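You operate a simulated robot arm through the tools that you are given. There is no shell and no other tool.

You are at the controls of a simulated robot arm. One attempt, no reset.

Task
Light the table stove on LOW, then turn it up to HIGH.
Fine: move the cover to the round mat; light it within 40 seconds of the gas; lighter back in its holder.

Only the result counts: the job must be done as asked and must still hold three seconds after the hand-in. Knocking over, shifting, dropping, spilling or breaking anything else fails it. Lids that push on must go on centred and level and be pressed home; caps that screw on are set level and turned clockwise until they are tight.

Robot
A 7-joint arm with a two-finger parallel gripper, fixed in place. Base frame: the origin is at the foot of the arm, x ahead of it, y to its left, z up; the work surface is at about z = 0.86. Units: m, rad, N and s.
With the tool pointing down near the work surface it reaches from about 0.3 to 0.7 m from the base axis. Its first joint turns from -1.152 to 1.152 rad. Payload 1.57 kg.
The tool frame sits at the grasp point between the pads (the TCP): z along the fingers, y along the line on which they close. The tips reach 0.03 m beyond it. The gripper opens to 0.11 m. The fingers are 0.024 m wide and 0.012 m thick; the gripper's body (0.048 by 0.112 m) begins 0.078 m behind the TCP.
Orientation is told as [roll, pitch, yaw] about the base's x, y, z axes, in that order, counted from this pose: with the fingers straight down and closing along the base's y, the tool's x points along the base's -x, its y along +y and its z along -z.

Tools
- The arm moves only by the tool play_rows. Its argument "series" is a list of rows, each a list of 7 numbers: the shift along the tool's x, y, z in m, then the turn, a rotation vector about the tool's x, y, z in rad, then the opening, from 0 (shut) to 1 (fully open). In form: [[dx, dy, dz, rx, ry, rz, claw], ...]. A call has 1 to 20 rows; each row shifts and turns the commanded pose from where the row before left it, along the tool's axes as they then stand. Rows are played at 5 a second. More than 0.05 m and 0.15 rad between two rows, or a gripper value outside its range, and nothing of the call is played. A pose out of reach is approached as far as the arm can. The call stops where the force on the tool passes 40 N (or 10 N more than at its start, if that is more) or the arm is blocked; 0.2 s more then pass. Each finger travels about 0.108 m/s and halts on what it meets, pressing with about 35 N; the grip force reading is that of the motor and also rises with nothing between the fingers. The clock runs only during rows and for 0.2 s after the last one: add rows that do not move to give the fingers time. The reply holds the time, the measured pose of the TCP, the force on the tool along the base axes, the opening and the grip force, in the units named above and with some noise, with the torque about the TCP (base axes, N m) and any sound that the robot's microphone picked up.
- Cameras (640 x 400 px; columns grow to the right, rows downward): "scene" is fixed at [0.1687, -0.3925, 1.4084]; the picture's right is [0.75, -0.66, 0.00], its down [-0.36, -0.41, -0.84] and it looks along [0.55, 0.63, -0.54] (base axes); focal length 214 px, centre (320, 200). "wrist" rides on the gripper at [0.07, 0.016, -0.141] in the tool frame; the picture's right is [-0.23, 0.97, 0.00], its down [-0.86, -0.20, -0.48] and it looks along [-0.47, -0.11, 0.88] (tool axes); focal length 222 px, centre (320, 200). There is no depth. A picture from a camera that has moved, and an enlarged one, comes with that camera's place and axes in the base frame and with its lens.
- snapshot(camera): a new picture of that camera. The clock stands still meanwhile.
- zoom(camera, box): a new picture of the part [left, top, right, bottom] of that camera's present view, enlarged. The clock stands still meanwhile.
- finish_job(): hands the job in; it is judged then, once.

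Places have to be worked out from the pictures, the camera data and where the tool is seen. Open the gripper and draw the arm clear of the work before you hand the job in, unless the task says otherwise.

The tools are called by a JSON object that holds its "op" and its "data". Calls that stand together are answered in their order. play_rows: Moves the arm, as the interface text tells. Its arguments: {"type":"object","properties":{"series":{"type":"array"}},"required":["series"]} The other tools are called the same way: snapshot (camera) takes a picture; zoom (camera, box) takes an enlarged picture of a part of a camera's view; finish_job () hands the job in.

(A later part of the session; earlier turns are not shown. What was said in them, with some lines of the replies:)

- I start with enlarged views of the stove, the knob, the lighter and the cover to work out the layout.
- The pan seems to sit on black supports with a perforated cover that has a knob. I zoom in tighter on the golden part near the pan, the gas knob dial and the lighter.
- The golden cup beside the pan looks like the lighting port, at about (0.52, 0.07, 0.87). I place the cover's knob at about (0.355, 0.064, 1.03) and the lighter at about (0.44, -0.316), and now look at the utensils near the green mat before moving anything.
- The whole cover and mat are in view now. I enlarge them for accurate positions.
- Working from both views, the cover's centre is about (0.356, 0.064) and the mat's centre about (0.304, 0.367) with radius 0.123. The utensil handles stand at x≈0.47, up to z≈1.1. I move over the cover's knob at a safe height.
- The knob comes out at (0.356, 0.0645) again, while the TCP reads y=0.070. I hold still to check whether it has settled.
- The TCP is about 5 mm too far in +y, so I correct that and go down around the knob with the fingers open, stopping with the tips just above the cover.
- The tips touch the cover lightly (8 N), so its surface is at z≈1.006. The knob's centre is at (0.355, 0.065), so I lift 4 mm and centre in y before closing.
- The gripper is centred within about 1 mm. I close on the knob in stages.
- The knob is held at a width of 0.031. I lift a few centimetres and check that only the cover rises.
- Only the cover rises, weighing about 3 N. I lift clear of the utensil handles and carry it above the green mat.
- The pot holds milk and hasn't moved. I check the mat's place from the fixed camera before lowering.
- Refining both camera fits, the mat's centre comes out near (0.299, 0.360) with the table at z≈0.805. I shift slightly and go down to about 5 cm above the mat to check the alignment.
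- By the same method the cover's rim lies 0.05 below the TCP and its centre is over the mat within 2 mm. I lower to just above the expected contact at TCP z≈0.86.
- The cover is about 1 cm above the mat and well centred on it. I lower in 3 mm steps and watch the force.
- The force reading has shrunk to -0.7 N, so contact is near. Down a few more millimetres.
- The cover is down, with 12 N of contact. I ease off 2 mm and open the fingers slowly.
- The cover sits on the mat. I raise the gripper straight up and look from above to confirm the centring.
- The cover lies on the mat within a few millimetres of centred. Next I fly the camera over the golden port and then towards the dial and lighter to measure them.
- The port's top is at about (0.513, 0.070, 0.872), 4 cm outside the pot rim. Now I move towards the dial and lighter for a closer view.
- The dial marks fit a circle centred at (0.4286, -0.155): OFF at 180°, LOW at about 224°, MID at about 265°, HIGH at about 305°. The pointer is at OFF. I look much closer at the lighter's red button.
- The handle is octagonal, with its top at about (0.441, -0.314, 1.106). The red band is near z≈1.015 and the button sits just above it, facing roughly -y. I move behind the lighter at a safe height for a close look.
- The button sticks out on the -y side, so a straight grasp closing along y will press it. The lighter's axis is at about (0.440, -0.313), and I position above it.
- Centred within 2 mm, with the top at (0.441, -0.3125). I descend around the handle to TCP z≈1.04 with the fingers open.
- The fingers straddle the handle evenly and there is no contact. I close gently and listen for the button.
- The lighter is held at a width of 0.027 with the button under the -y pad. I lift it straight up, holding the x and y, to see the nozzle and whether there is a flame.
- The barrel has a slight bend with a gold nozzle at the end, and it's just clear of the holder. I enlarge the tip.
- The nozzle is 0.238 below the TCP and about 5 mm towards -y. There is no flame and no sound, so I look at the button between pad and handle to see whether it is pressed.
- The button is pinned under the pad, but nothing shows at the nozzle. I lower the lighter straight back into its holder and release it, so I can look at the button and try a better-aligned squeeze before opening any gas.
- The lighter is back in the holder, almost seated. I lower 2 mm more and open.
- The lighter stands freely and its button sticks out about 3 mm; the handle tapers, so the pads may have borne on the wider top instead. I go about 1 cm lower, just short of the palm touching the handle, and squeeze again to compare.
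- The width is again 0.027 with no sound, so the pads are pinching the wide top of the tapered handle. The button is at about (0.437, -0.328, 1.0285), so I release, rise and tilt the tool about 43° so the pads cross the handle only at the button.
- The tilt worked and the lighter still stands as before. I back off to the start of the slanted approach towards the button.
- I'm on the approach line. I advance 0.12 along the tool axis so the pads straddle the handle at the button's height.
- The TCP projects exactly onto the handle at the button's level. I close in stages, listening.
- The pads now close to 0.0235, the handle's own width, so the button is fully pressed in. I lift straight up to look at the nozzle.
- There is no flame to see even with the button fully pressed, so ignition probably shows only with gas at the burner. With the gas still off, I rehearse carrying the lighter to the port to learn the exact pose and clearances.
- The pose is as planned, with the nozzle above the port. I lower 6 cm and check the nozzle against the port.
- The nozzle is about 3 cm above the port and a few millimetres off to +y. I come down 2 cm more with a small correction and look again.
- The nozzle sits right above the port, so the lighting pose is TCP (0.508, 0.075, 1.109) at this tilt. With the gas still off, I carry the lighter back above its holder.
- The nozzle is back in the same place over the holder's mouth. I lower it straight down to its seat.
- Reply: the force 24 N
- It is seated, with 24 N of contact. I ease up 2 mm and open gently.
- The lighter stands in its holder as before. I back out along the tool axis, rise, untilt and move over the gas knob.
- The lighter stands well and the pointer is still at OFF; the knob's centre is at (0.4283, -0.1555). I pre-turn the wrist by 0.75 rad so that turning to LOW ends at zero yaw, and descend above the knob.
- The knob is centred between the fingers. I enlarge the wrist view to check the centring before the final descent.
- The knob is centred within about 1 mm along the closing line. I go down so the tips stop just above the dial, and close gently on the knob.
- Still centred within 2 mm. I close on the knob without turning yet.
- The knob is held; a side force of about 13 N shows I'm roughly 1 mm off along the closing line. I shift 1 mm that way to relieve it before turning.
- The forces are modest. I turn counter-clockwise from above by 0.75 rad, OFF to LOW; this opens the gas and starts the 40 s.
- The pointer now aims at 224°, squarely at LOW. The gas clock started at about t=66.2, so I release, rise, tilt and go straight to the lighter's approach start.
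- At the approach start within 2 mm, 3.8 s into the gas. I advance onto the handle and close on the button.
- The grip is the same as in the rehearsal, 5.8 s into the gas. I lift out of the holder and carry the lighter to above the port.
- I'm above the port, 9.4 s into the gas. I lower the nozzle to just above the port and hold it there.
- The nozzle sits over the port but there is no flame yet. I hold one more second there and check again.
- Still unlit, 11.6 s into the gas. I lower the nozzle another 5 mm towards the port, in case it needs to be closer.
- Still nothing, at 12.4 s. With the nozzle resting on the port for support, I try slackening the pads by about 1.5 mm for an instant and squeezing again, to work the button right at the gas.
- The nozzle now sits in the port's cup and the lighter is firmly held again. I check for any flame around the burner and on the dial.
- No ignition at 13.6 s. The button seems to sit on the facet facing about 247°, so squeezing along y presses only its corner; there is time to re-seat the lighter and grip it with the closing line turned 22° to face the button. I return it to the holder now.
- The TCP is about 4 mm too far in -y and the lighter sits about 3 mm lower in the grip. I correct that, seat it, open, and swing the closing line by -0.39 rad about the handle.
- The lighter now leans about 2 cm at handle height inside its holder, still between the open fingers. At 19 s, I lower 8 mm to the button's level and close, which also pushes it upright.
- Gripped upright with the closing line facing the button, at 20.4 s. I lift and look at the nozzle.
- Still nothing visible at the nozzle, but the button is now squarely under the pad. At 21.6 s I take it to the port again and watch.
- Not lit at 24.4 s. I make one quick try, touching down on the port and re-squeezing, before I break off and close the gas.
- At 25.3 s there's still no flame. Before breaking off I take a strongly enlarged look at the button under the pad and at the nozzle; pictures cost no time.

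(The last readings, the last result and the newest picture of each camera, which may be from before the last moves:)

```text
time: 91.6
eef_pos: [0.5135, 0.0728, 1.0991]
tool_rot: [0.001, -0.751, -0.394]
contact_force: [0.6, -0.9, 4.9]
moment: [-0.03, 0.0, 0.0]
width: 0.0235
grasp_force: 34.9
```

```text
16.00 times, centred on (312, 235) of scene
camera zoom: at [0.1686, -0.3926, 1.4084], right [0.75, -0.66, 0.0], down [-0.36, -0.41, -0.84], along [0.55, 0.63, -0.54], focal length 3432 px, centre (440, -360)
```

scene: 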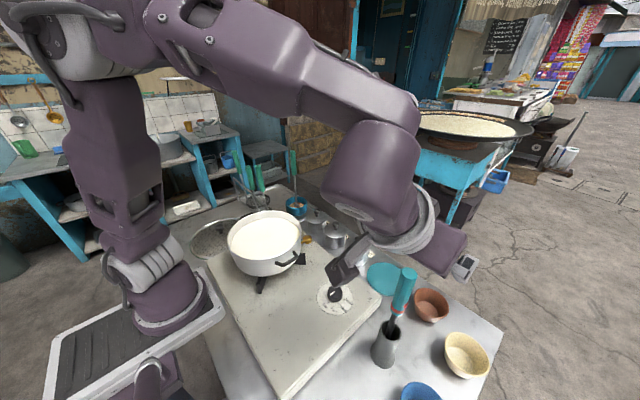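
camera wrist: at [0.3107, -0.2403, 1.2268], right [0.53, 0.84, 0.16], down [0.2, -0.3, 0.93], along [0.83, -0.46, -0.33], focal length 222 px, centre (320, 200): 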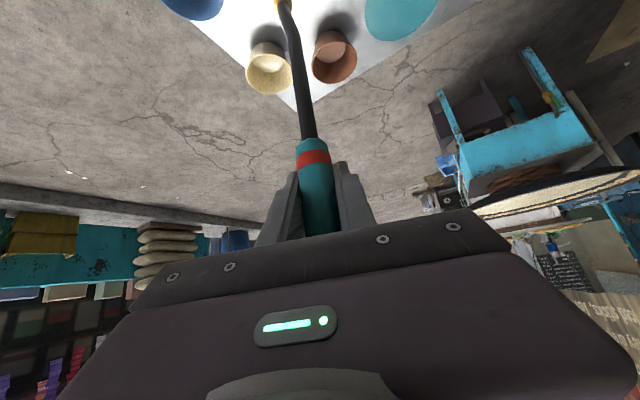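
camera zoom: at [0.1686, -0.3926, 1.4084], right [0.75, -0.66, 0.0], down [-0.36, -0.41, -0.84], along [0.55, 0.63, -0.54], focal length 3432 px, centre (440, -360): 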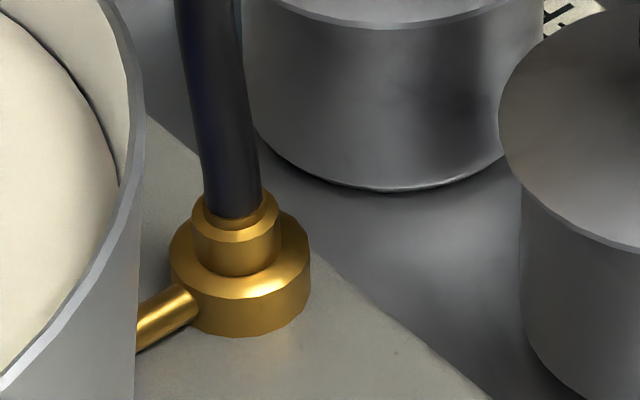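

The enlarged view shows the raised pad ends just beside the button: the last slackening let the lighter drop about 7 mm, so the button isn't pressed now. At 25.3 s the safe choice is to put the lighter back, close the gas and work out the trigger without time pressure, so I retrace my path.

{"op": "play_rows", "data": {"series": [[-0.0201, -0.0003, -0.0216, 0, 0, 0, 0], [-0.0201, -0.0003, -0.0216, 0, 0, 0, 0], [-0.0201, -0.0003, -0.0216, 0, 0, 0, 0], [-0.0054, -0.0425, 0.0076, 0, 0, 0, 0], [-0.0054, -0.0425, 0.0076, 0, 0, 0, 0], [-0.0054, -0.0425, 0.0076, 0, 0, 0, 0], [-0.0054, -0.0425, 0.0076, 0, 0, 0, 0], [-0.0054, -0.0425, 0.0076, 0, 0, 0, 0], [-0.0054, -0.0425, 0.0076, 0, 0, 0, 0], [-0.0054, -0.0425, 0.0076, 0, 0, 0, 0], [-0.0054, -0.0425, 0.0076, 0, 0, 0, 0], [-0.0054, -0.0425, 0.0076, 0, 0, 0, 0], [0, 0, 0, 0, 0, 0, 0]]}}

{"op": "zoom", "data": {"camera": "scene", "box": [340, 230, 440, 370]}}

```text
time: 94.4
eef_pos: [0.4413, -0.3152, 1.1687]
tool_rot: [0.002, -0.75, -0.393]
contact_force: [-0.4, 0.7, -1.7]
moment: [-0.01, -0.04, 0.01]
width: 0.0234
grasp_force: 35.1
```

```text
2.86 times, centred on (390, 300) of scene
camera zoom: at [0.1687, -0.3926, 1.4084], right [0.75, -0.66, 0.0], down [-0.36, -0.41, -0.84], along [0.55, 0.63, -0.54], focal length 613 px, centre (120, -86)
```

zoom: 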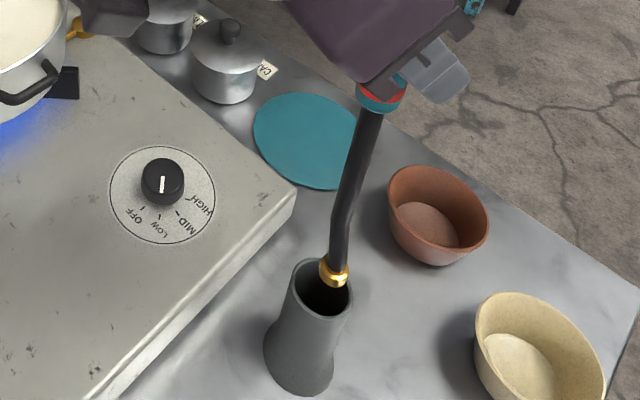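

There is a blue glow under the pot in this picture. The burner seems to have caught after all, so I look closer before doing anything else.

{"op": "zoom", "data": {"camera": "scene", "box": [200, 190, 360, 310]}}

{"op": "zoom", "data": {"camera": "scene", "box": [290, 220, 330, 250]}}

{"op": "snapshot", "data": {"camera": "scene"}}

```text
3.33 times, centred on (280, 250) of scene
camera zoom: at [0.1687, -0.3926, 1.4084], right [0.75, -0.66, 0.0], down [-0.36, -0.41, -0.84], along [0.55, 0.63, -0.54], focal length 715 px, centre (453, 33)
```

zoom: 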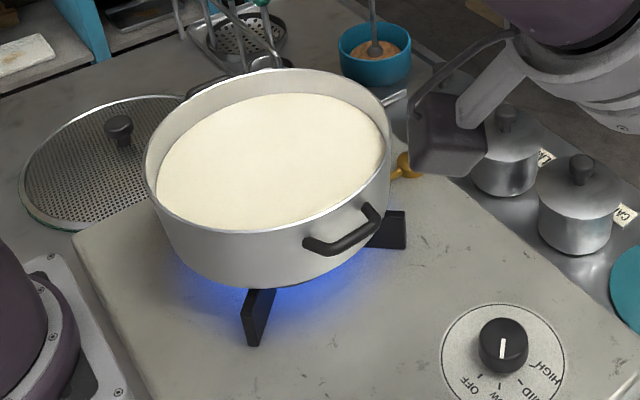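

```text
13.33 times, centred on (310, 235) of scene
camera zoom: at [0.1687, -0.3926, 1.4084], right [0.75, -0.66, 0.0], down [-0.36, -0.41, -0.84], along [0.55, 0.63, -0.54], focal length 2860 px, centre (453, -267)
```

zoom: 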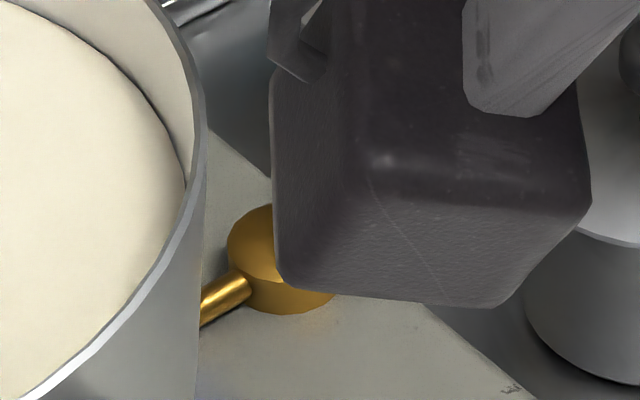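

```text
taken
```

scene: 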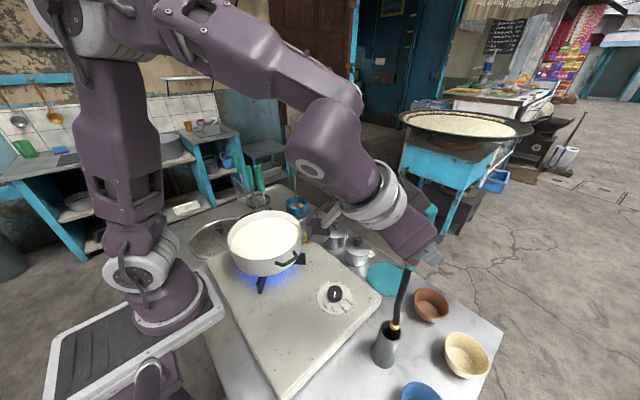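

The burner is burning blue with the knob on LOW, about 25 s after the gas opened. I don't need to break off, so now I put the lighter back in its holder without hurry, starting with the straight descent.

{"op": "play_rows", "data": {"series": [[0.0014, 0.0008, -0.0013, 0, 0, 0, 0], [0.0136, 0, 0.0146, 0, 0, 0, 0], [0.017, 0, 0.0183, 0, 0, 0, 0], [0.017, 0, 0.0183, 0, 0, 0, 0], [0.017, 0, 0.0183, 0, 0, 0, 0], [0.017, 0, 0.0183, 0, 0, 0, 0], [0, 0, 0, 0, 0, 0, 0], [0, 0, 0, 0, 0, 0, 0]]}}

{"op": "zoom", "data": {"camera": "scene", "box": [340, 230, 440, 370]}}

{"op": "zoom", "data": {"camera": "wrist", "box": [230, 50, 430, 230]}}

```text
time: 96.2
eef_pos: [0.4392, -0.31, 1.0513]
tool_rot: [0.003, -0.749, -0.394]
contact_force: [-0.7, 0.6, -1.2]
moment: [0.02, -0.01, 0.0]
width: 0.0234
grasp_force: 35.4
```

```text
2.86 times, centred on (390, 300) of scene
camera zoom: at [0.1687, -0.3926, 1.4084], right [0.75, -0.66, 0.0], down [-0.36, -0.41, -0.84], along [0.55, 0.63, -0.54], focal length 613 px, centre (120, -86)
```

zoom: 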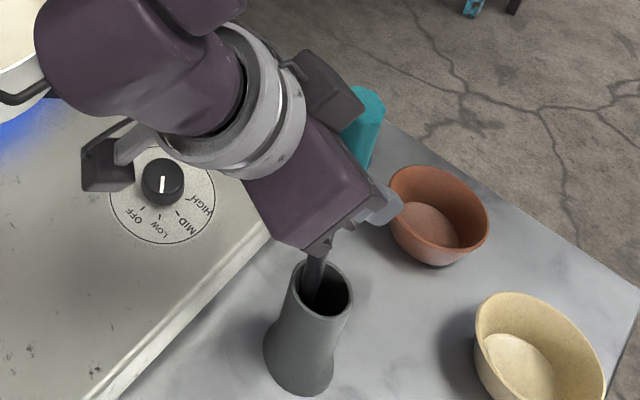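

```text
2.22 times, centred on (330, 140) of wrist
camera zoom: at [0.3092, -0.2388, 1.1074], right [0.53, 0.84, 0.16], down [0.2, -0.3, 0.93], along [0.83, -0.46, -0.33], focal length 494 px, centre (298, 333)
```

zoom: 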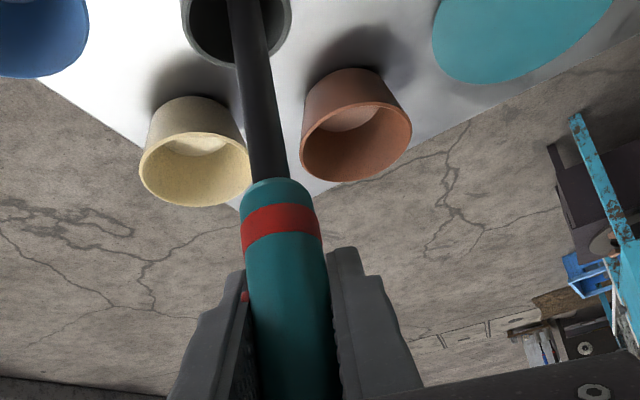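

The nozzle is in the holder and the TCP is about 1.5 cm above the expected seat. I trim the sideways position by 2.5 mm and lower in small steps until it touches.

{"op": "play_rows", "data": {"series": [[-0.0014, -0.0019, 0.0013, 0, 0, 0, 0], [0.0034, 0, 0.0037, 0, 0, 0, 0], [0.0027, 0, 0.0029, 0, 0, 0, 0], [0, 0, 0, 0, 0, 0, 0], [0, 0, 0, 0, 0, 0, 0]]}}

```text
time: 97.4
eef_pos: [0.4412, -0.3121, 1.0401]
tool_rot: [0.002, -0.748, -0.395]
contact_force: [0.1, -0.5, -1.7]
moment: [0.01, 0.01, 0.01]
width: 0.0237
grasp_force: 35.1
```

No contact yet at z=1.040. I go lower in 1.5 mm steps.

{"op": "play_rows", "data": {"series": [[0.001, 0, 0.0011, 0, 0, 0, 0], [0, 0, 0, 0, 0, 0, 0], [0.001, 0, 0.0011, 0, 0, 0, 0], [0, 0, 0, 0, 0, 0, 0]]}}

```text
time: 98.4
eef_pos: [0.4412, -0.3116, 1.0367]
tool_rot: [0.003, -0.748, -0.393]
contact_force: [0.7, -0.6, -0.5]
moment: [-0.01, -0.04, -0.01]
width: 0.0236
grasp_force: 34.9
```

{"op": "play_rows", "data": {"series": [[0.001, 0, 0.0011, 0, 0, 0, 0], [0, 0, 0, 0, 0, 0, 0]]}}

```text
time: 99.0
eef_pos: [0.4401, -0.3123, 1.0369]
tool_rot: [-0.001, -0.749, -0.393]
contact_force: [0.3, -0.5, -0.9]
moment: [-0.01, -0.01, 0.0]
width: 0.0234
grasp_force: 34.8
```

The readings still show only the lighter's weight. I go down another 1.5 mm at a time.

{"op": "play_rows", "data": {"series": [[0.001, 0, 0.0011, 0, 0, 0, 0], [0, 0, 0, 0, 0, 0, 0]]}}

```text
time: 99.6
eef_pos: [0.4414, -0.3129, 1.0349]
tool_rot: [0.003, -0.748, -0.391]
contact_force: [0.2, 0.5, -1.6]
moment: [-0.02, 0.0, 0.01]
width: 0.023
grasp_force: 35.2
```

{"op": "play_rows", "data": {"series": [[0.001, 0, 0.0011, 0, 0, 0, 0], [0, 0, 0, 0, 0, 0, 0]]}}

{"op": "zoom", "data": {"camera": "wrist", "box": [230, 50, 430, 230]}}

```text
time: 100.2
eef_pos: [0.4419, -0.3118, 1.0344]
tool_rot: [0.0, -0.748, -0.393]
contact_force: [-0.6, 0.2, -1.6]
moment: [-0.01, -0.01, -0.05]
width: 0.0234
grasp_force: 35.8
```

```text
2.22 times, centred on (330, 140) of wrist
camera zoom: at [0.3113, -0.2402, 1.0904], right [0.53, 0.84, 0.16], down [0.2, -0.3, 0.93], along [0.83, -0.46, -0.33], focal length 494 px, centre (298, 333)
```

zoom: 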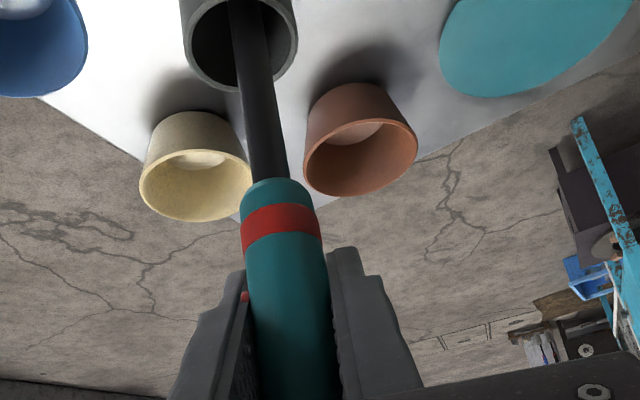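

Still hanging free. I continue down in 1.5 mm steps.

{"op": "play_rows", "data": {"series": [[0.001, 0, 0.0011, 0, 0, 0, 0], [0, 0, 0, 0, 0, 0, 0]]}}

```text
time: 100.8
eef_pos: [0.4404, -0.3128, 1.0317]
tool_rot: [0.0, -0.749, -0.393]
contact_force: [-0.1, 0.2, -0.2]
moment: [0.07, -0.05, 0.05]
width: 0.0232
grasp_force: 35.0
```

The weight has gone from the reading, so the tip is touching the floor of the holder. I make one more small step to confirm.

{"op": "play_rows", "data": {"series": [[0.0007, 0, 0.0007, 0, 0, 0, 0], [0, 0, 0, 0, 0, 0, 0]]}}

```text
time: 101.4
eef_pos: [0.4421, -0.3122, 1.0313]
tool_rot: [0.001, -0.752, -0.393]
contact_force: [-1.1, 2.1, 9.4]
moment: [0.57, 0.39, -0.05]
width: 0.0234
grasp_force: 35.4
```

It is seated at 9 N with a slight sideways push towards +y and -x. I ease off a touch in that direction and check that the side load goes.

{"op": "play_rows", "data": {"series": [[0.0011, 0.0013, -0.002, 0, 0, 0, 0], [0, 0, 0, 0, 0, 0, 0]]}}

```text
time: 102.0
eef_pos: [0.4385, -0.3101, 1.0317]
tool_rot: [0.0, -0.749, -0.39]
contact_force: [0.6, -0.9, 0.9]
moment: [-0.23, 0.0, 0.03]
width: 0.0231
grasp_force: 35.2
```

The side load is nearly gone. I trim back half a millimetre and open the fingers slowly.

{"op": "play_rows", "data": {"series": [[-0.0002, -0.0006, 0.0002, 0, 0, 0, 0], [0, 0, 0, 0, 0, 0, 0], [0, 0, 0, 0, 0, 0, 0.23], [0, 0, 0, 0, 0, 0, 0.26], [0, 0, 0, 0, 0, 0, 0.3], [0, 0, 0, 0, 0, 0, 0.36], [0, 0, 0, 0, 0, 0, 0.36]]}}

{"op": "zoom", "data": {"camera": "wrist", "box": [230, 50, 430, 230]}}

```text
time: 103.6
eef_pos: [0.4396, -0.3097, 1.0325]
tool_rot: [0.0, -0.748, -0.393]
contact_force: [0.0, 0.0, -0.6]
moment: [-0.01, -0.01, -0.01]
width: 0.0395
grasp_force: 0.1
```

```text
2.22 times, centred on (330, 140) of wrist
camera zoom: at [0.3093, -0.2398, 1.0885], right [0.53, 0.84, 0.16], down [0.2, -0.3, 0.93], along [0.83, -0.46, -0.33], focal length 494 px, centre (298, 333)
```

zoom: 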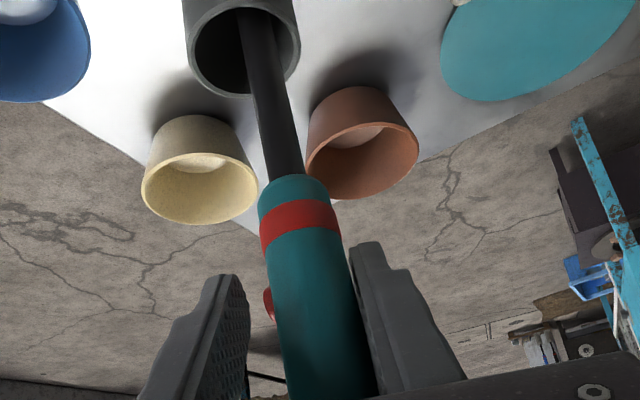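

The lighter is in the holder but leans onto the right pad. I regrip it a few millimetres further towards -y, where it stood upright before, and release again more carefully.

{"op": "play_rows", "data": {"series": [[-0.0014, -0.003, 0.0013, 0, 0, 0, 0.36], [0, 0, 0, 0, 0, 0, 0.36], [0, 0, 0, 0, 0, 0, 0.3], [0, 0, 0, 0, 0, 0, 0.25], [0, 0, 0, 0, 0, 0, 0], [0, 0, 0, 0, 0, 0, 0]]}}

{"op": "zoom", "data": {"camera": "wrist", "box": [230, 50, 430, 230]}}

```text
time: 105.0
eef_pos: [0.4409, -0.3157, 1.0319]
tool_rot: [0.002, -0.749, -0.393]
contact_force: [2.6, 1.5, -0.2]
moment: [0.34, -0.39, 0.0]
width: 0.0236
grasp_force: 35.0
```

```text
2.22 times, centred on (330, 140) of wrist
camera zoom: at [0.3103, -0.2437, 1.0882], right [0.53, 0.84, 0.16], down [0.2, -0.3, 0.93], along [0.83, -0.46, -0.33], focal length 494 px, centre (298, 333)
```

zoom: 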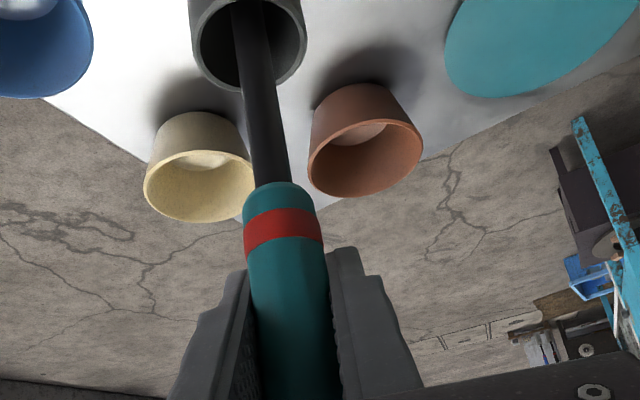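

The holder's wall pushes the tip towards +x and +y. I shift that way 2 mm to find the load-free spot.

{"op": "play_rows", "data": {"series": [[-0.001, 0.0022, 0.0009, 0, 0, 0, 0], [0, 0, 0, 0, 0, 0, 0], [0, 0, 0, 0, 0, 0, 0]]}}

```text
time: 105.8
eef_pos: [0.444, -0.3126, 1.0308]
tool_rot: [-0.001, -0.749, -0.394]
contact_force: [-0.3, 0.1, -0.3]
moment: [0.01, -0.02, 0.02]
width: 0.0231
grasp_force: 34.7
```

No load remains. I open in very small steps and see whether it stays upright.

{"op": "play_rows", "data": {"series": [[0, 0, 0, 0, 0, 0, 0.225], [0, 0, 0, 0, 0, 0, 0.24], [0, 0, 0, 0, 0, 0, 0.26], [0, 0, 0, 0, 0, 0, 0.3], [0, 0, 0, 0, 0, 0, 0.36], [0, 0, 0, 0, 0, 0, 0.36]]}}

{"op": "zoom", "data": {"camera": "wrist", "box": [230, 50, 430, 230]}}

{"op": "zoom", "data": {"camera": "scene", "box": [340, 230, 440, 370]}}

```text
time: 107.2
eef_pos: [0.4428, -0.3138, 1.0311]
tool_rot: [-0.001, -0.749, -0.393]
contact_force: [0.1, 0.1, -0.9]
moment: [-0.05, -0.02, 0.02]
width: 0.0395
grasp_force: 0.1
```

```text
2.22 times, centred on (330, 140) of wrist
camera zoom: at [0.3125, -0.2417, 1.0883], right [0.53, 0.84, 0.16], down [0.2, -0.3, 0.93], along [0.83, -0.46, -0.33], focal length 494 px, centre (298, 333)
```

zoom: 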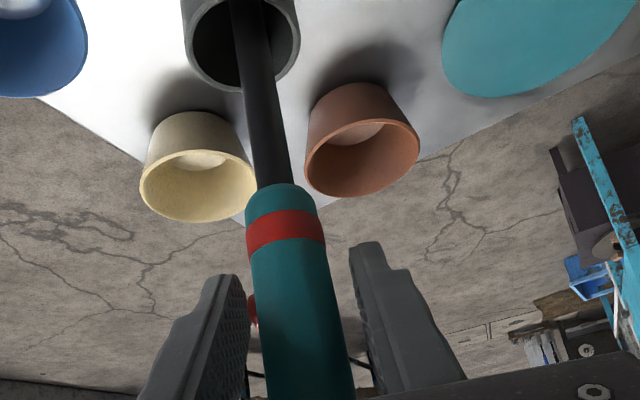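

```text
2.86 times, centred on (390, 300) of scene
camera zoom: at [0.1687, -0.3925, 1.4084], right [0.75, -0.66, 0.0], down [-0.36, -0.41, -0.84], along [0.55, 0.63, -0.54], focal length 613 px, centre (120, -86)
```

zoom: 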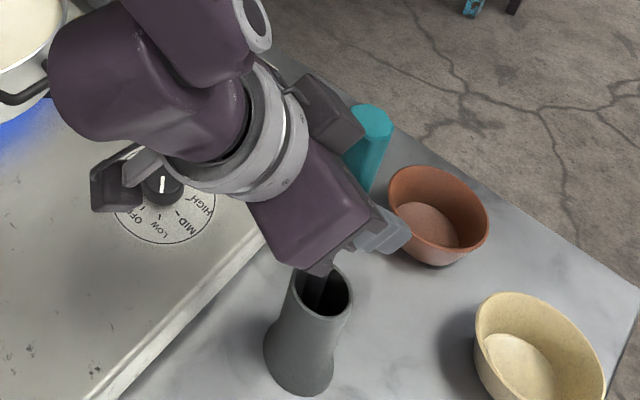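

The lighter now stands free and upright in its holder. I open fully, back out along the tool axis and rise.

{"op": "play_rows", "data": {"series": [[0, 0, 0, 0, 0, 0, 0.6], [0, 0, 0, 0, 0, 0, 1], [0, 0, 0, 0, 0, 0, 1], [0, 0, -0.02, 0, 0, 0, 1], [0, 0, -0.03, 0, 0, 0, 1], [0, 0, -0.035, 0, 0, 0, 1], [0, 0, -0.035, 0, 0, 0, 1], [-0.0204, 0, -0.022, 0, 0, 0, 1], [-0.0204, 0, -0.022, 0, 0, 0, 1], [0, 0, 0, 0, 0.15, 0, 1], [0, 0, 0, 0, 0.15, 0, 1], [0, 0, 0, 0, 0.15, 0, 1], [0, 0, 0, 0, 0.15, 0, 1], [0, 0, 0, 0, 0.15, 0, 1], [0, 0, 0, 0, 0, 0, 1]]}}

{"op": "snapshot", "data": {"camera": "scene"}}

{"op": "zoom", "data": {"camera": "scene", "box": [340, 230, 440, 370]}}

```text
time: 110.4
eef_pos: [0.3672, -0.2814, 1.1784]
tool_rot: [0.0, 0.001, -0.392]
contact_force: [-1.4, 0.1, -1.0]
moment: [0.0, 0.01, 0.0]
width: 0.1102
grasp_force: 0.0
```

```text
taken
```

scene: 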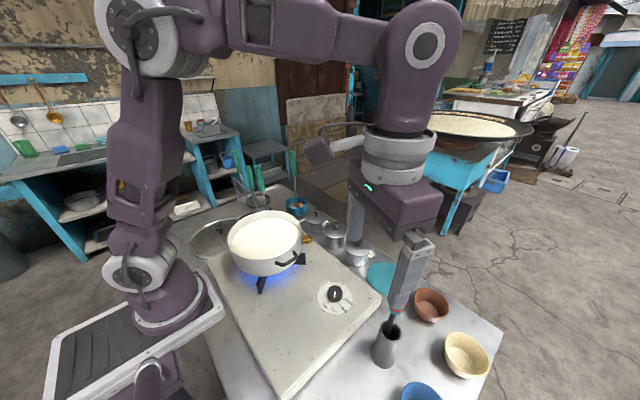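

```text
2.86 times, centred on (390, 300) of scene
camera zoom: at [0.1687, -0.3925, 1.4084], right [0.75, -0.66, 0.0], down [-0.36, -0.41, -0.84], along [0.55, 0.63, -0.54], focal length 613 px, centre (120, -86)
```

zoom: 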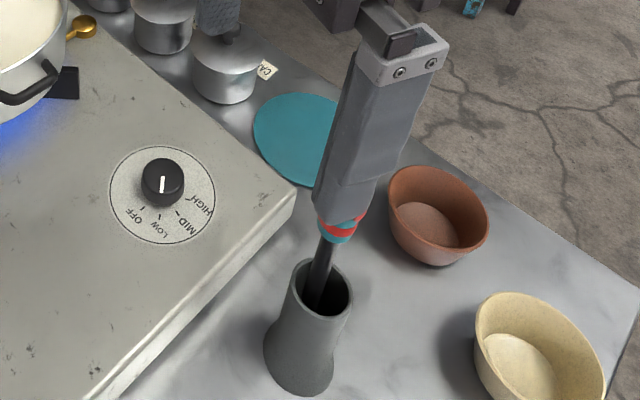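

The lighter stands in its holder and the flame burns on LOW. I move over the gas knob with the wrist pre-turned to -0.75 rad, ready for the longer turn to HIGH.

{"op": "play_rows", "data": {"series": [[-0.0024, 0.0351, 0, 0, 0, 0, 1], [-0.0024, 0.0351, 0, 0, 0, 0, 1], [-0.0024, 0.0351, 0, 0, 0, 0, 1], [-0.0024, 0.0351, 0, 0, 0, 0, 1], [0, 0, 0.03, 0, 0, 0.12, 1], [0, 0, 0.04, 0, 0, 0.12, 0.8], [0, 0, 0.04, 0, 0, 0.118, 0.65], [0, 0, 0.045, 0, 0, 0, 0.65], [0, 0, 0.045, 0, 0, 0, 0.65], [0, 0, 0.04, 0, 0, 0, 0.65], [0, 0, 0, 0, 0, 0, 0.65], [0, 0, 0, 0, 0, 0, 0.65]]}}

{"op": "zoom", "data": {"camera": "wrist", "box": [230, 90, 410, 220]}}

{"op": "zoom", "data": {"camera": "scene", "box": [340, 230, 440, 370]}}

```text
time: 113.0
eef_pos: [0.4308, -0.1548, 0.9379]
tool_rot: [0.001, 0.0, -0.751]
contact_force: [1.0, 0.6, 0.2]
moment: [0.02, 0.01, -0.01]
width: 0.0715
grasp_force: 0.1
```

```text
3.08 times, centred on (320, 155) of wrist
camera zoom: at [0.3908, -0.0963, 1.0793], right [0.83, 0.56, 0.0], down [0.49, -0.73, 0.48], along [0.27, -0.4, -0.88], focal length 684 px, centre (320, 338)
```

zoom: 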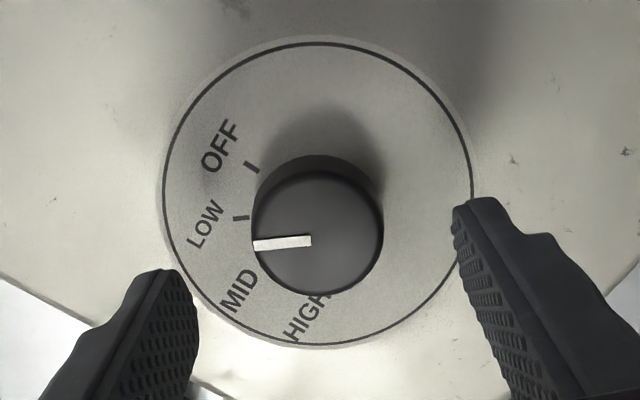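

```text
2.86 times, centred on (390, 300) of scene
camera zoom: at [0.1687, -0.3925, 1.4084], right [0.75, -0.66, 0.0], down [-0.36, -0.41, -0.84], along [0.55, 0.63, -0.54], focal length 613 px, centre (120, -86)
```

zoom: 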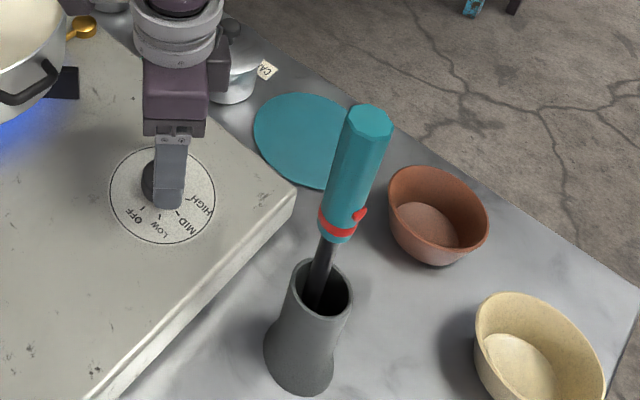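

The lighter stands nearly as at the start and the knob is centred under the gripper within 1 mm. I go down and close on it.

{"op": "play_rows", "data": {"series": [[0.001, 0, 0.02, 0, 0, 0, 0.65], [0, 0, 0.012, 0, 0, 0, 0.65], [0, 0, 0.006, 0, 0, 0, 0.65], [0, 0, 0, 0, 0, 0, 0.65], [0, 0, 0, 0, 0, 0, 0.5], [0, 0, 0, 0, 0, 0, 0.42], [0, 0, 0, 0, 0, 0, 0.36], [0, 0, 0, 0, 0, 0, 0.2], [0, 0, 0, 0, 0, 0, 0.1], [0, 0, 0, 0, 0, 0, 0.1]]}}

{"op": "zoom", "data": {"camera": "wrist", "box": [230, 90, 410, 220]}}

```text
time: 115.2
eef_pos: [0.4293, -0.1548, 0.8995]
tool_rot: [0.001, -0.001, -0.751]
contact_force: [2.1, 3.7, -3.2]
moment: [0.04, -0.18, 0.0]
width: 0.0411
grasp_force: 44.8
```

```text
3.08 times, centred on (320, 155) of wrist
camera zoom: at [0.3887, -0.0949, 1.042], right [0.83, 0.56, 0.0], down [0.49, -0.73, 0.48], along [0.27, -0.4, -0.88], focal length 684 px, centre (320, 338)
```

zoom: 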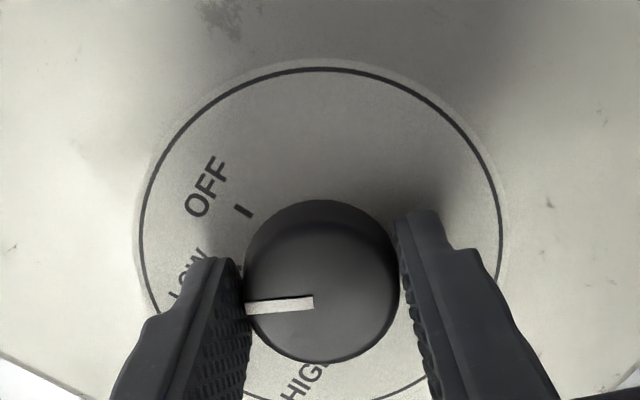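

It is gripped with little side force. I turn counter-clockwise in nine steps of 0.15 rad towards HIGH, then check the pointer.

{"op": "play_rows", "data": {"series": [[0, 0, 0, 0, 0, -0.15, 0.1], [0, 0, 0, 0, 0, -0.15, 0.1], [0, 0, 0, 0, 0, -0.15, 0.1], [0, 0, 0, 0, 0, -0.15, 0.1], [0, 0, 0, 0, 0, -0.15, 0.1], [0, 0, 0, 0, 0, -0.15, 0.1], [0, 0, 0, 0, 0, -0.15, 0.1], [0, 0, 0, 0, 0, -0.15, 0.1], [0, 0, 0, 0, 0, -0.15, 0.1], [0, 0, 0, 0, 0, 0, 0.1]]}}

{"op": "zoom", "data": {"camera": "wrist", "box": [230, 90, 410, 220]}}

{"op": "zoom", "data": {"camera": "scene", "box": [310, 265, 365, 315]}}

{"op": "zoom", "data": {"camera": "scene", "box": [200, 190, 360, 310]}}

```text
time: 117.4
eef_pos: [0.428, -0.1545, 0.901]
tool_rot: [-0.002, -0.001, 0.601]
contact_force: [0.7, -13.7, -14.9]
moment: [-0.94, 0.62, 0.01]
width: 0.0411
grasp_force: 44.5
```

```text
3.08 times, centred on (320, 155) of wrist
camera zoom: at [0.3617, -0.1817, 1.0432], right [-0.36, 0.93, 0.0], down [0.82, 0.32, 0.48], along [0.45, 0.17, -0.88], focal length 684 px, centre (320, 338)
```

zoom: 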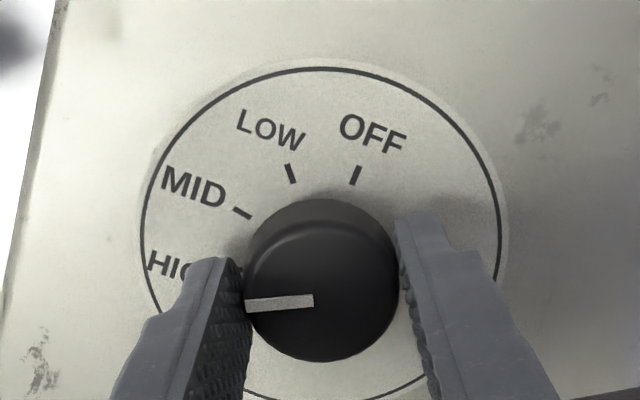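

```text
8.00 times, centred on (338, 290) of scene
camera zoom: at [0.169, -0.3929, 1.4083], right [0.75, -0.66, 0.0], down [-0.36, -0.41, -0.84], along [0.55, 0.63, -0.54], focal length 1716 px, centre (180, -520)
```

zoom: 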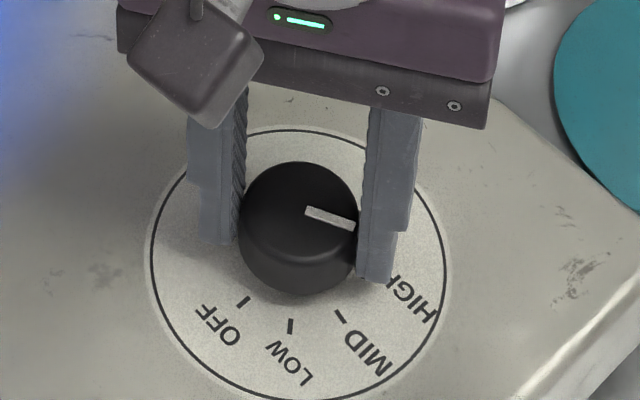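

```text
3.33 times, centred on (280, 250) of scene
camera zoom: at [0.169, -0.3929, 1.4083], right [0.75, -0.66, 0.0], down [-0.36, -0.41, -0.84], along [0.55, 0.63, -0.54], focal length 715 px, centre (453, 33)
```

zoom: 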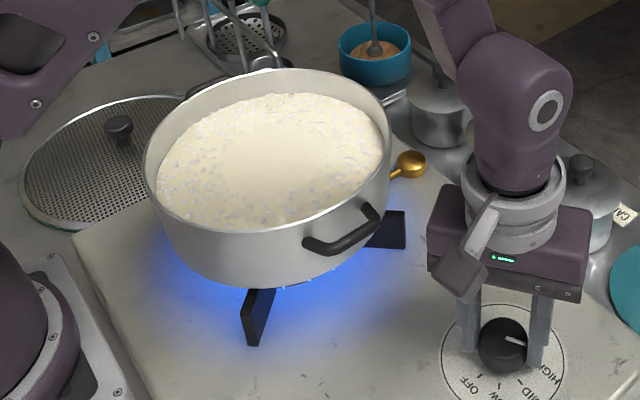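

The flame has grown and the pointer is at about 297.5°; HIGH is at about 304°. I turn the last 0.115 rad and check.

{"op": "play_rows", "data": {"series": [[0, 0, 0, 0, 0, -0.115, 0.1], [0, 0, 0, 0, 0, 0, 0.1]]}}

{"op": "zoom", "data": {"camera": "scene", "box": [310, 265, 365, 315]}}

{"op": "zoom", "data": {"camera": "wrist", "box": [230, 90, 410, 220]}}

```text
time: 118.0
eef_pos: [0.4294, -0.1552, 0.9023]
tool_rot: [0.0, 0.001, 0.713]
contact_force: [1.4, -17.6, -12.0]
moment: [-0.42, -0.18, -0.92]
width: 0.0409
grasp_force: 45.1
```

```text
8.00 times, centred on (338, 290) of scene
camera zoom: at [0.1689, -0.393, 1.4082], right [0.75, -0.66, 0.0], down [-0.36, -0.41, -0.84], along [0.55, 0.63, -0.54], focal length 1716 px, centre (180, -520)
```

zoom: 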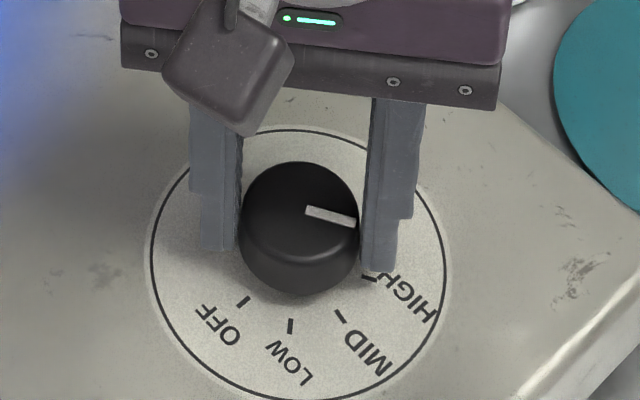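

```text
3.08 times, centred on (320, 155) of wrist
camera zoom: at [0.3653, -0.189, 1.0439], right [-0.47, 0.89, 0.0], down [0.78, 0.41, 0.48], along [0.42, 0.22, -0.88], focal length 684 px, centre (320, 338)
```

zoom: 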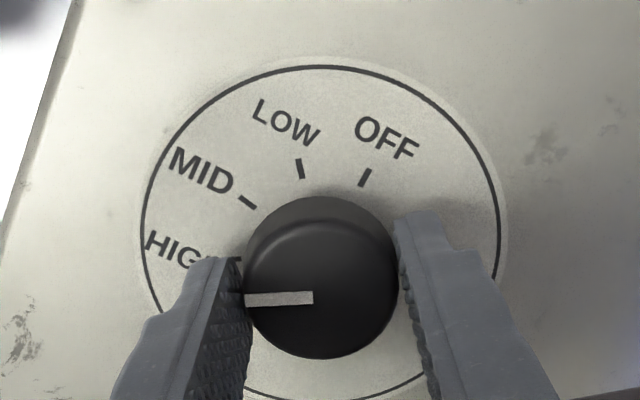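

The pointer is at about 303°, and a 0.9 Nm resisting torque shows the knob is at its stop at HIGH. I release, rise and check.

{"op": "play_rows", "data": {"series": [[0, 0, 0, 0, 0, 0.02, 0.1], [0, 0, 0, 0, 0, 0, 0.5], [0, 0, 0, 0, 0, 0, 0.65], [0, 0, 0, 0, 0, 0, 0.65], [0, 0, -0.03, 0, 0, 0, 0.65], [0, 0, -0.045, 0, 0, 0, 0.65], [0, 0, -0.045, 0, 0, 0, 0.8], [0, 0, -0.045, 0, 0, 0, 1], [0, 0, -0.045, 0, 0, 0, 1], [0, 0, -0.045, 0, 0, 0, 1], [0, 0, -0.045, 0, 0, 0, 1], [0, 0, 0, 0, 0, 0, 1]]}}

{"op": "snapshot", "data": {"camera": "scene"}}

{"op": "zoom", "data": {"camera": "scene", "box": [310, 265, 365, 315]}}

{"op": "zoom", "data": {"camera": "scene", "box": [180, 180, 340, 310]}}

{"op": "zoom", "data": {"camera": "scene", "box": [340, 230, 440, 370]}}

```text
time: 120.6
eef_pos: [0.4281, -0.152, 1.203]
tool_rot: [0.001, 0.0, 0.693]
contact_force: [-0.4, 0.4, 0.2]
moment: [0.0, -0.01, 0.03]
width: 0.1099
grasp_force: 0.0
```

```text
taken
```

scene: 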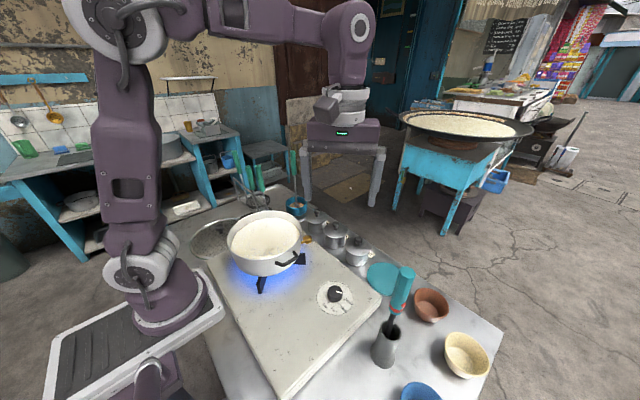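

```text
8.00 times, centred on (338, 290) of scene
camera zoom: at [0.1687, -0.3925, 1.4084], right [0.75, -0.66, 0.0], down [-0.36, -0.41, -0.84], along [0.55, 0.63, -0.54], focal length 1716 px, centre (180, -520)
```

zoom: 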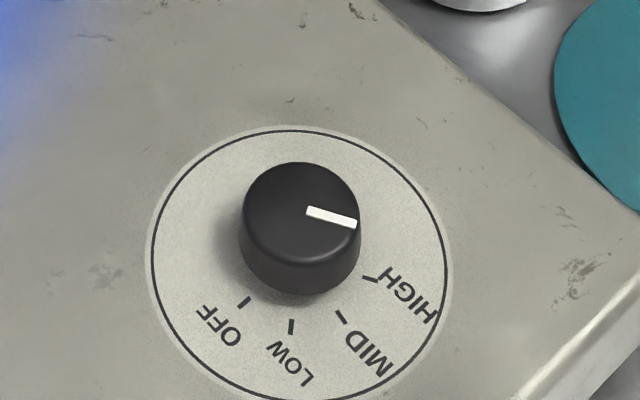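

```text
3.08 times, centred on (260, 245) of scene
camera zoom: at [0.1687, -0.3925, 1.4084], right [0.75, -0.66, 0.0], down [-0.36, -0.41, -0.84], along [0.55, 0.63, -0.54], focal length 660 px, centre (505, 62)
```

zoom: 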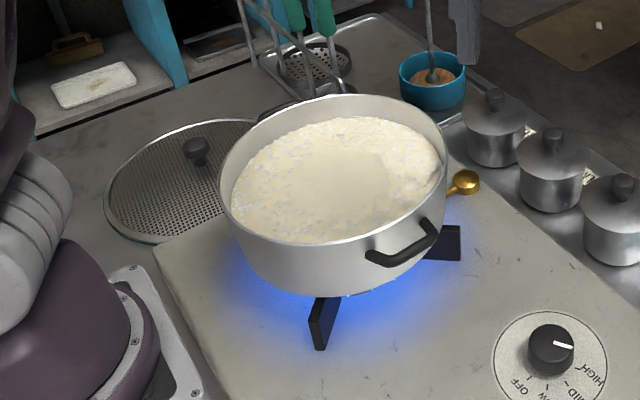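

```text
2.86 times, centred on (390, 300) of scene
camera zoom: at [0.1687, -0.3925, 1.4084], right [0.75, -0.66, 0.0], down [-0.36, -0.41, -0.84], along [0.55, 0.63, -0.54], focal length 613 px, centre (120, -86)
```

zoom: 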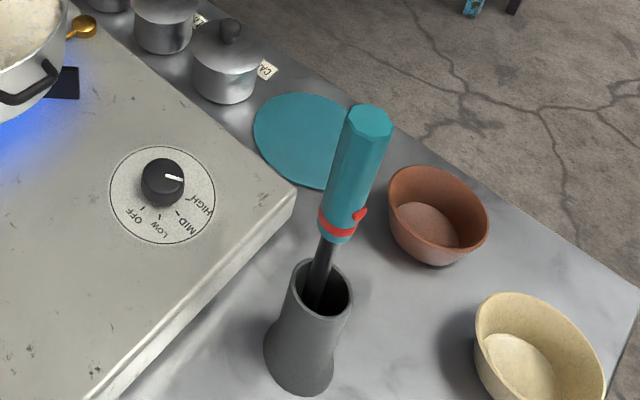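

The knob is on HIGH at its stop, the flame is larger, the cover is on the mat and the lighter in its holder. The milk is starting to foam, so I just draw the arm a little further clear and then hand in promptly.

{"op": "play_rows", "data": {"series": [[0.01, 0, -0.045, 0, 0, 0, 1], [0.01, 0, -0.045, 0, 0, 0, 1]]}}

{"op": "snapshot", "data": {"camera": "scene"}}

{"op": "zoom", "data": {"camera": "scene", "box": [180, 180, 340, 310]}}

```text
time: 121.2
eef_pos: [0.4115, -0.1651, 1.2928]
tool_rot: [0.001, -0.001, 0.695]
contact_force: [0.0, -0.5, 0.6]
moment: [0.02, 0.0, -0.01]
width: 0.1098
grasp_force: 0.1
```

```text
taken
```

scene: 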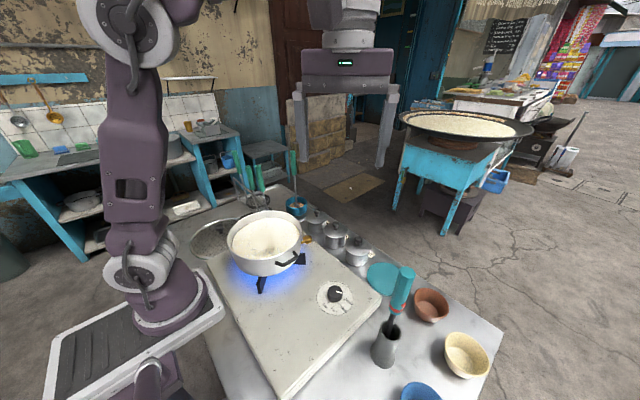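

```text
3.08 times, centred on (260, 245) of scene
camera zoom: at [0.1687, -0.3925, 1.4084], right [0.75, -0.66, 0.0], down [-0.36, -0.41, -0.84], along [0.55, 0.63, -0.54], focal length 660 px, centre (505, 62)
```

zoom: 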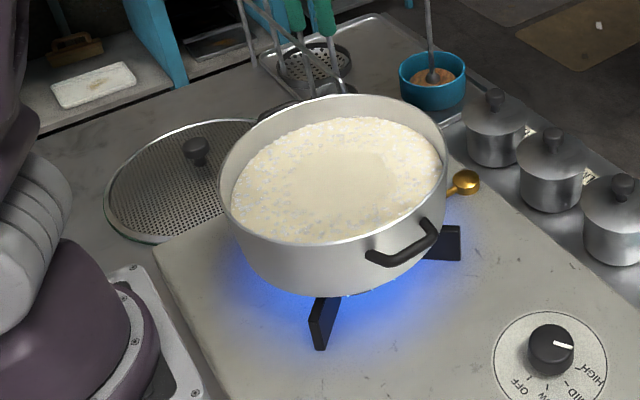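

The stove burns on HIGH, the cover rests on the green mat, the lighter stands in its holder, the milk is still inside the pot, and the arm is clear with the gripper open. I hand the job in.

{"op": "finish_job", "data": {}}

```text
The job is handed in.
```

The stove is lit. I lit it on LOW, turned it up to HIGH, and handed the job in. The tool only confirmed the hand-in, so I don't have the verdict.

- **Lighting:** The burner caught about 25 seconds after I opened the gas, inside the 40 seconds. The first few squeezes of the lighter at the port showed no flame. It caught on the last one, and I only saw the blue glow afterwards.
- **Knob:** It points at HIGH and is against its stop. The flame grew as I turned it up.
- **Cover:** It lies on the green round mat, off centre by a few millimetres at most.
- **Lighter:** It is back in its holder, leaning about 1° from where it stood at the start.
- **Milk:** It had begun to foam on HIGH but was still inside the pot when I handed in.

The gripper is open and the arm is drawn clear. In the last pictures nothing else had been moved or knocked over.
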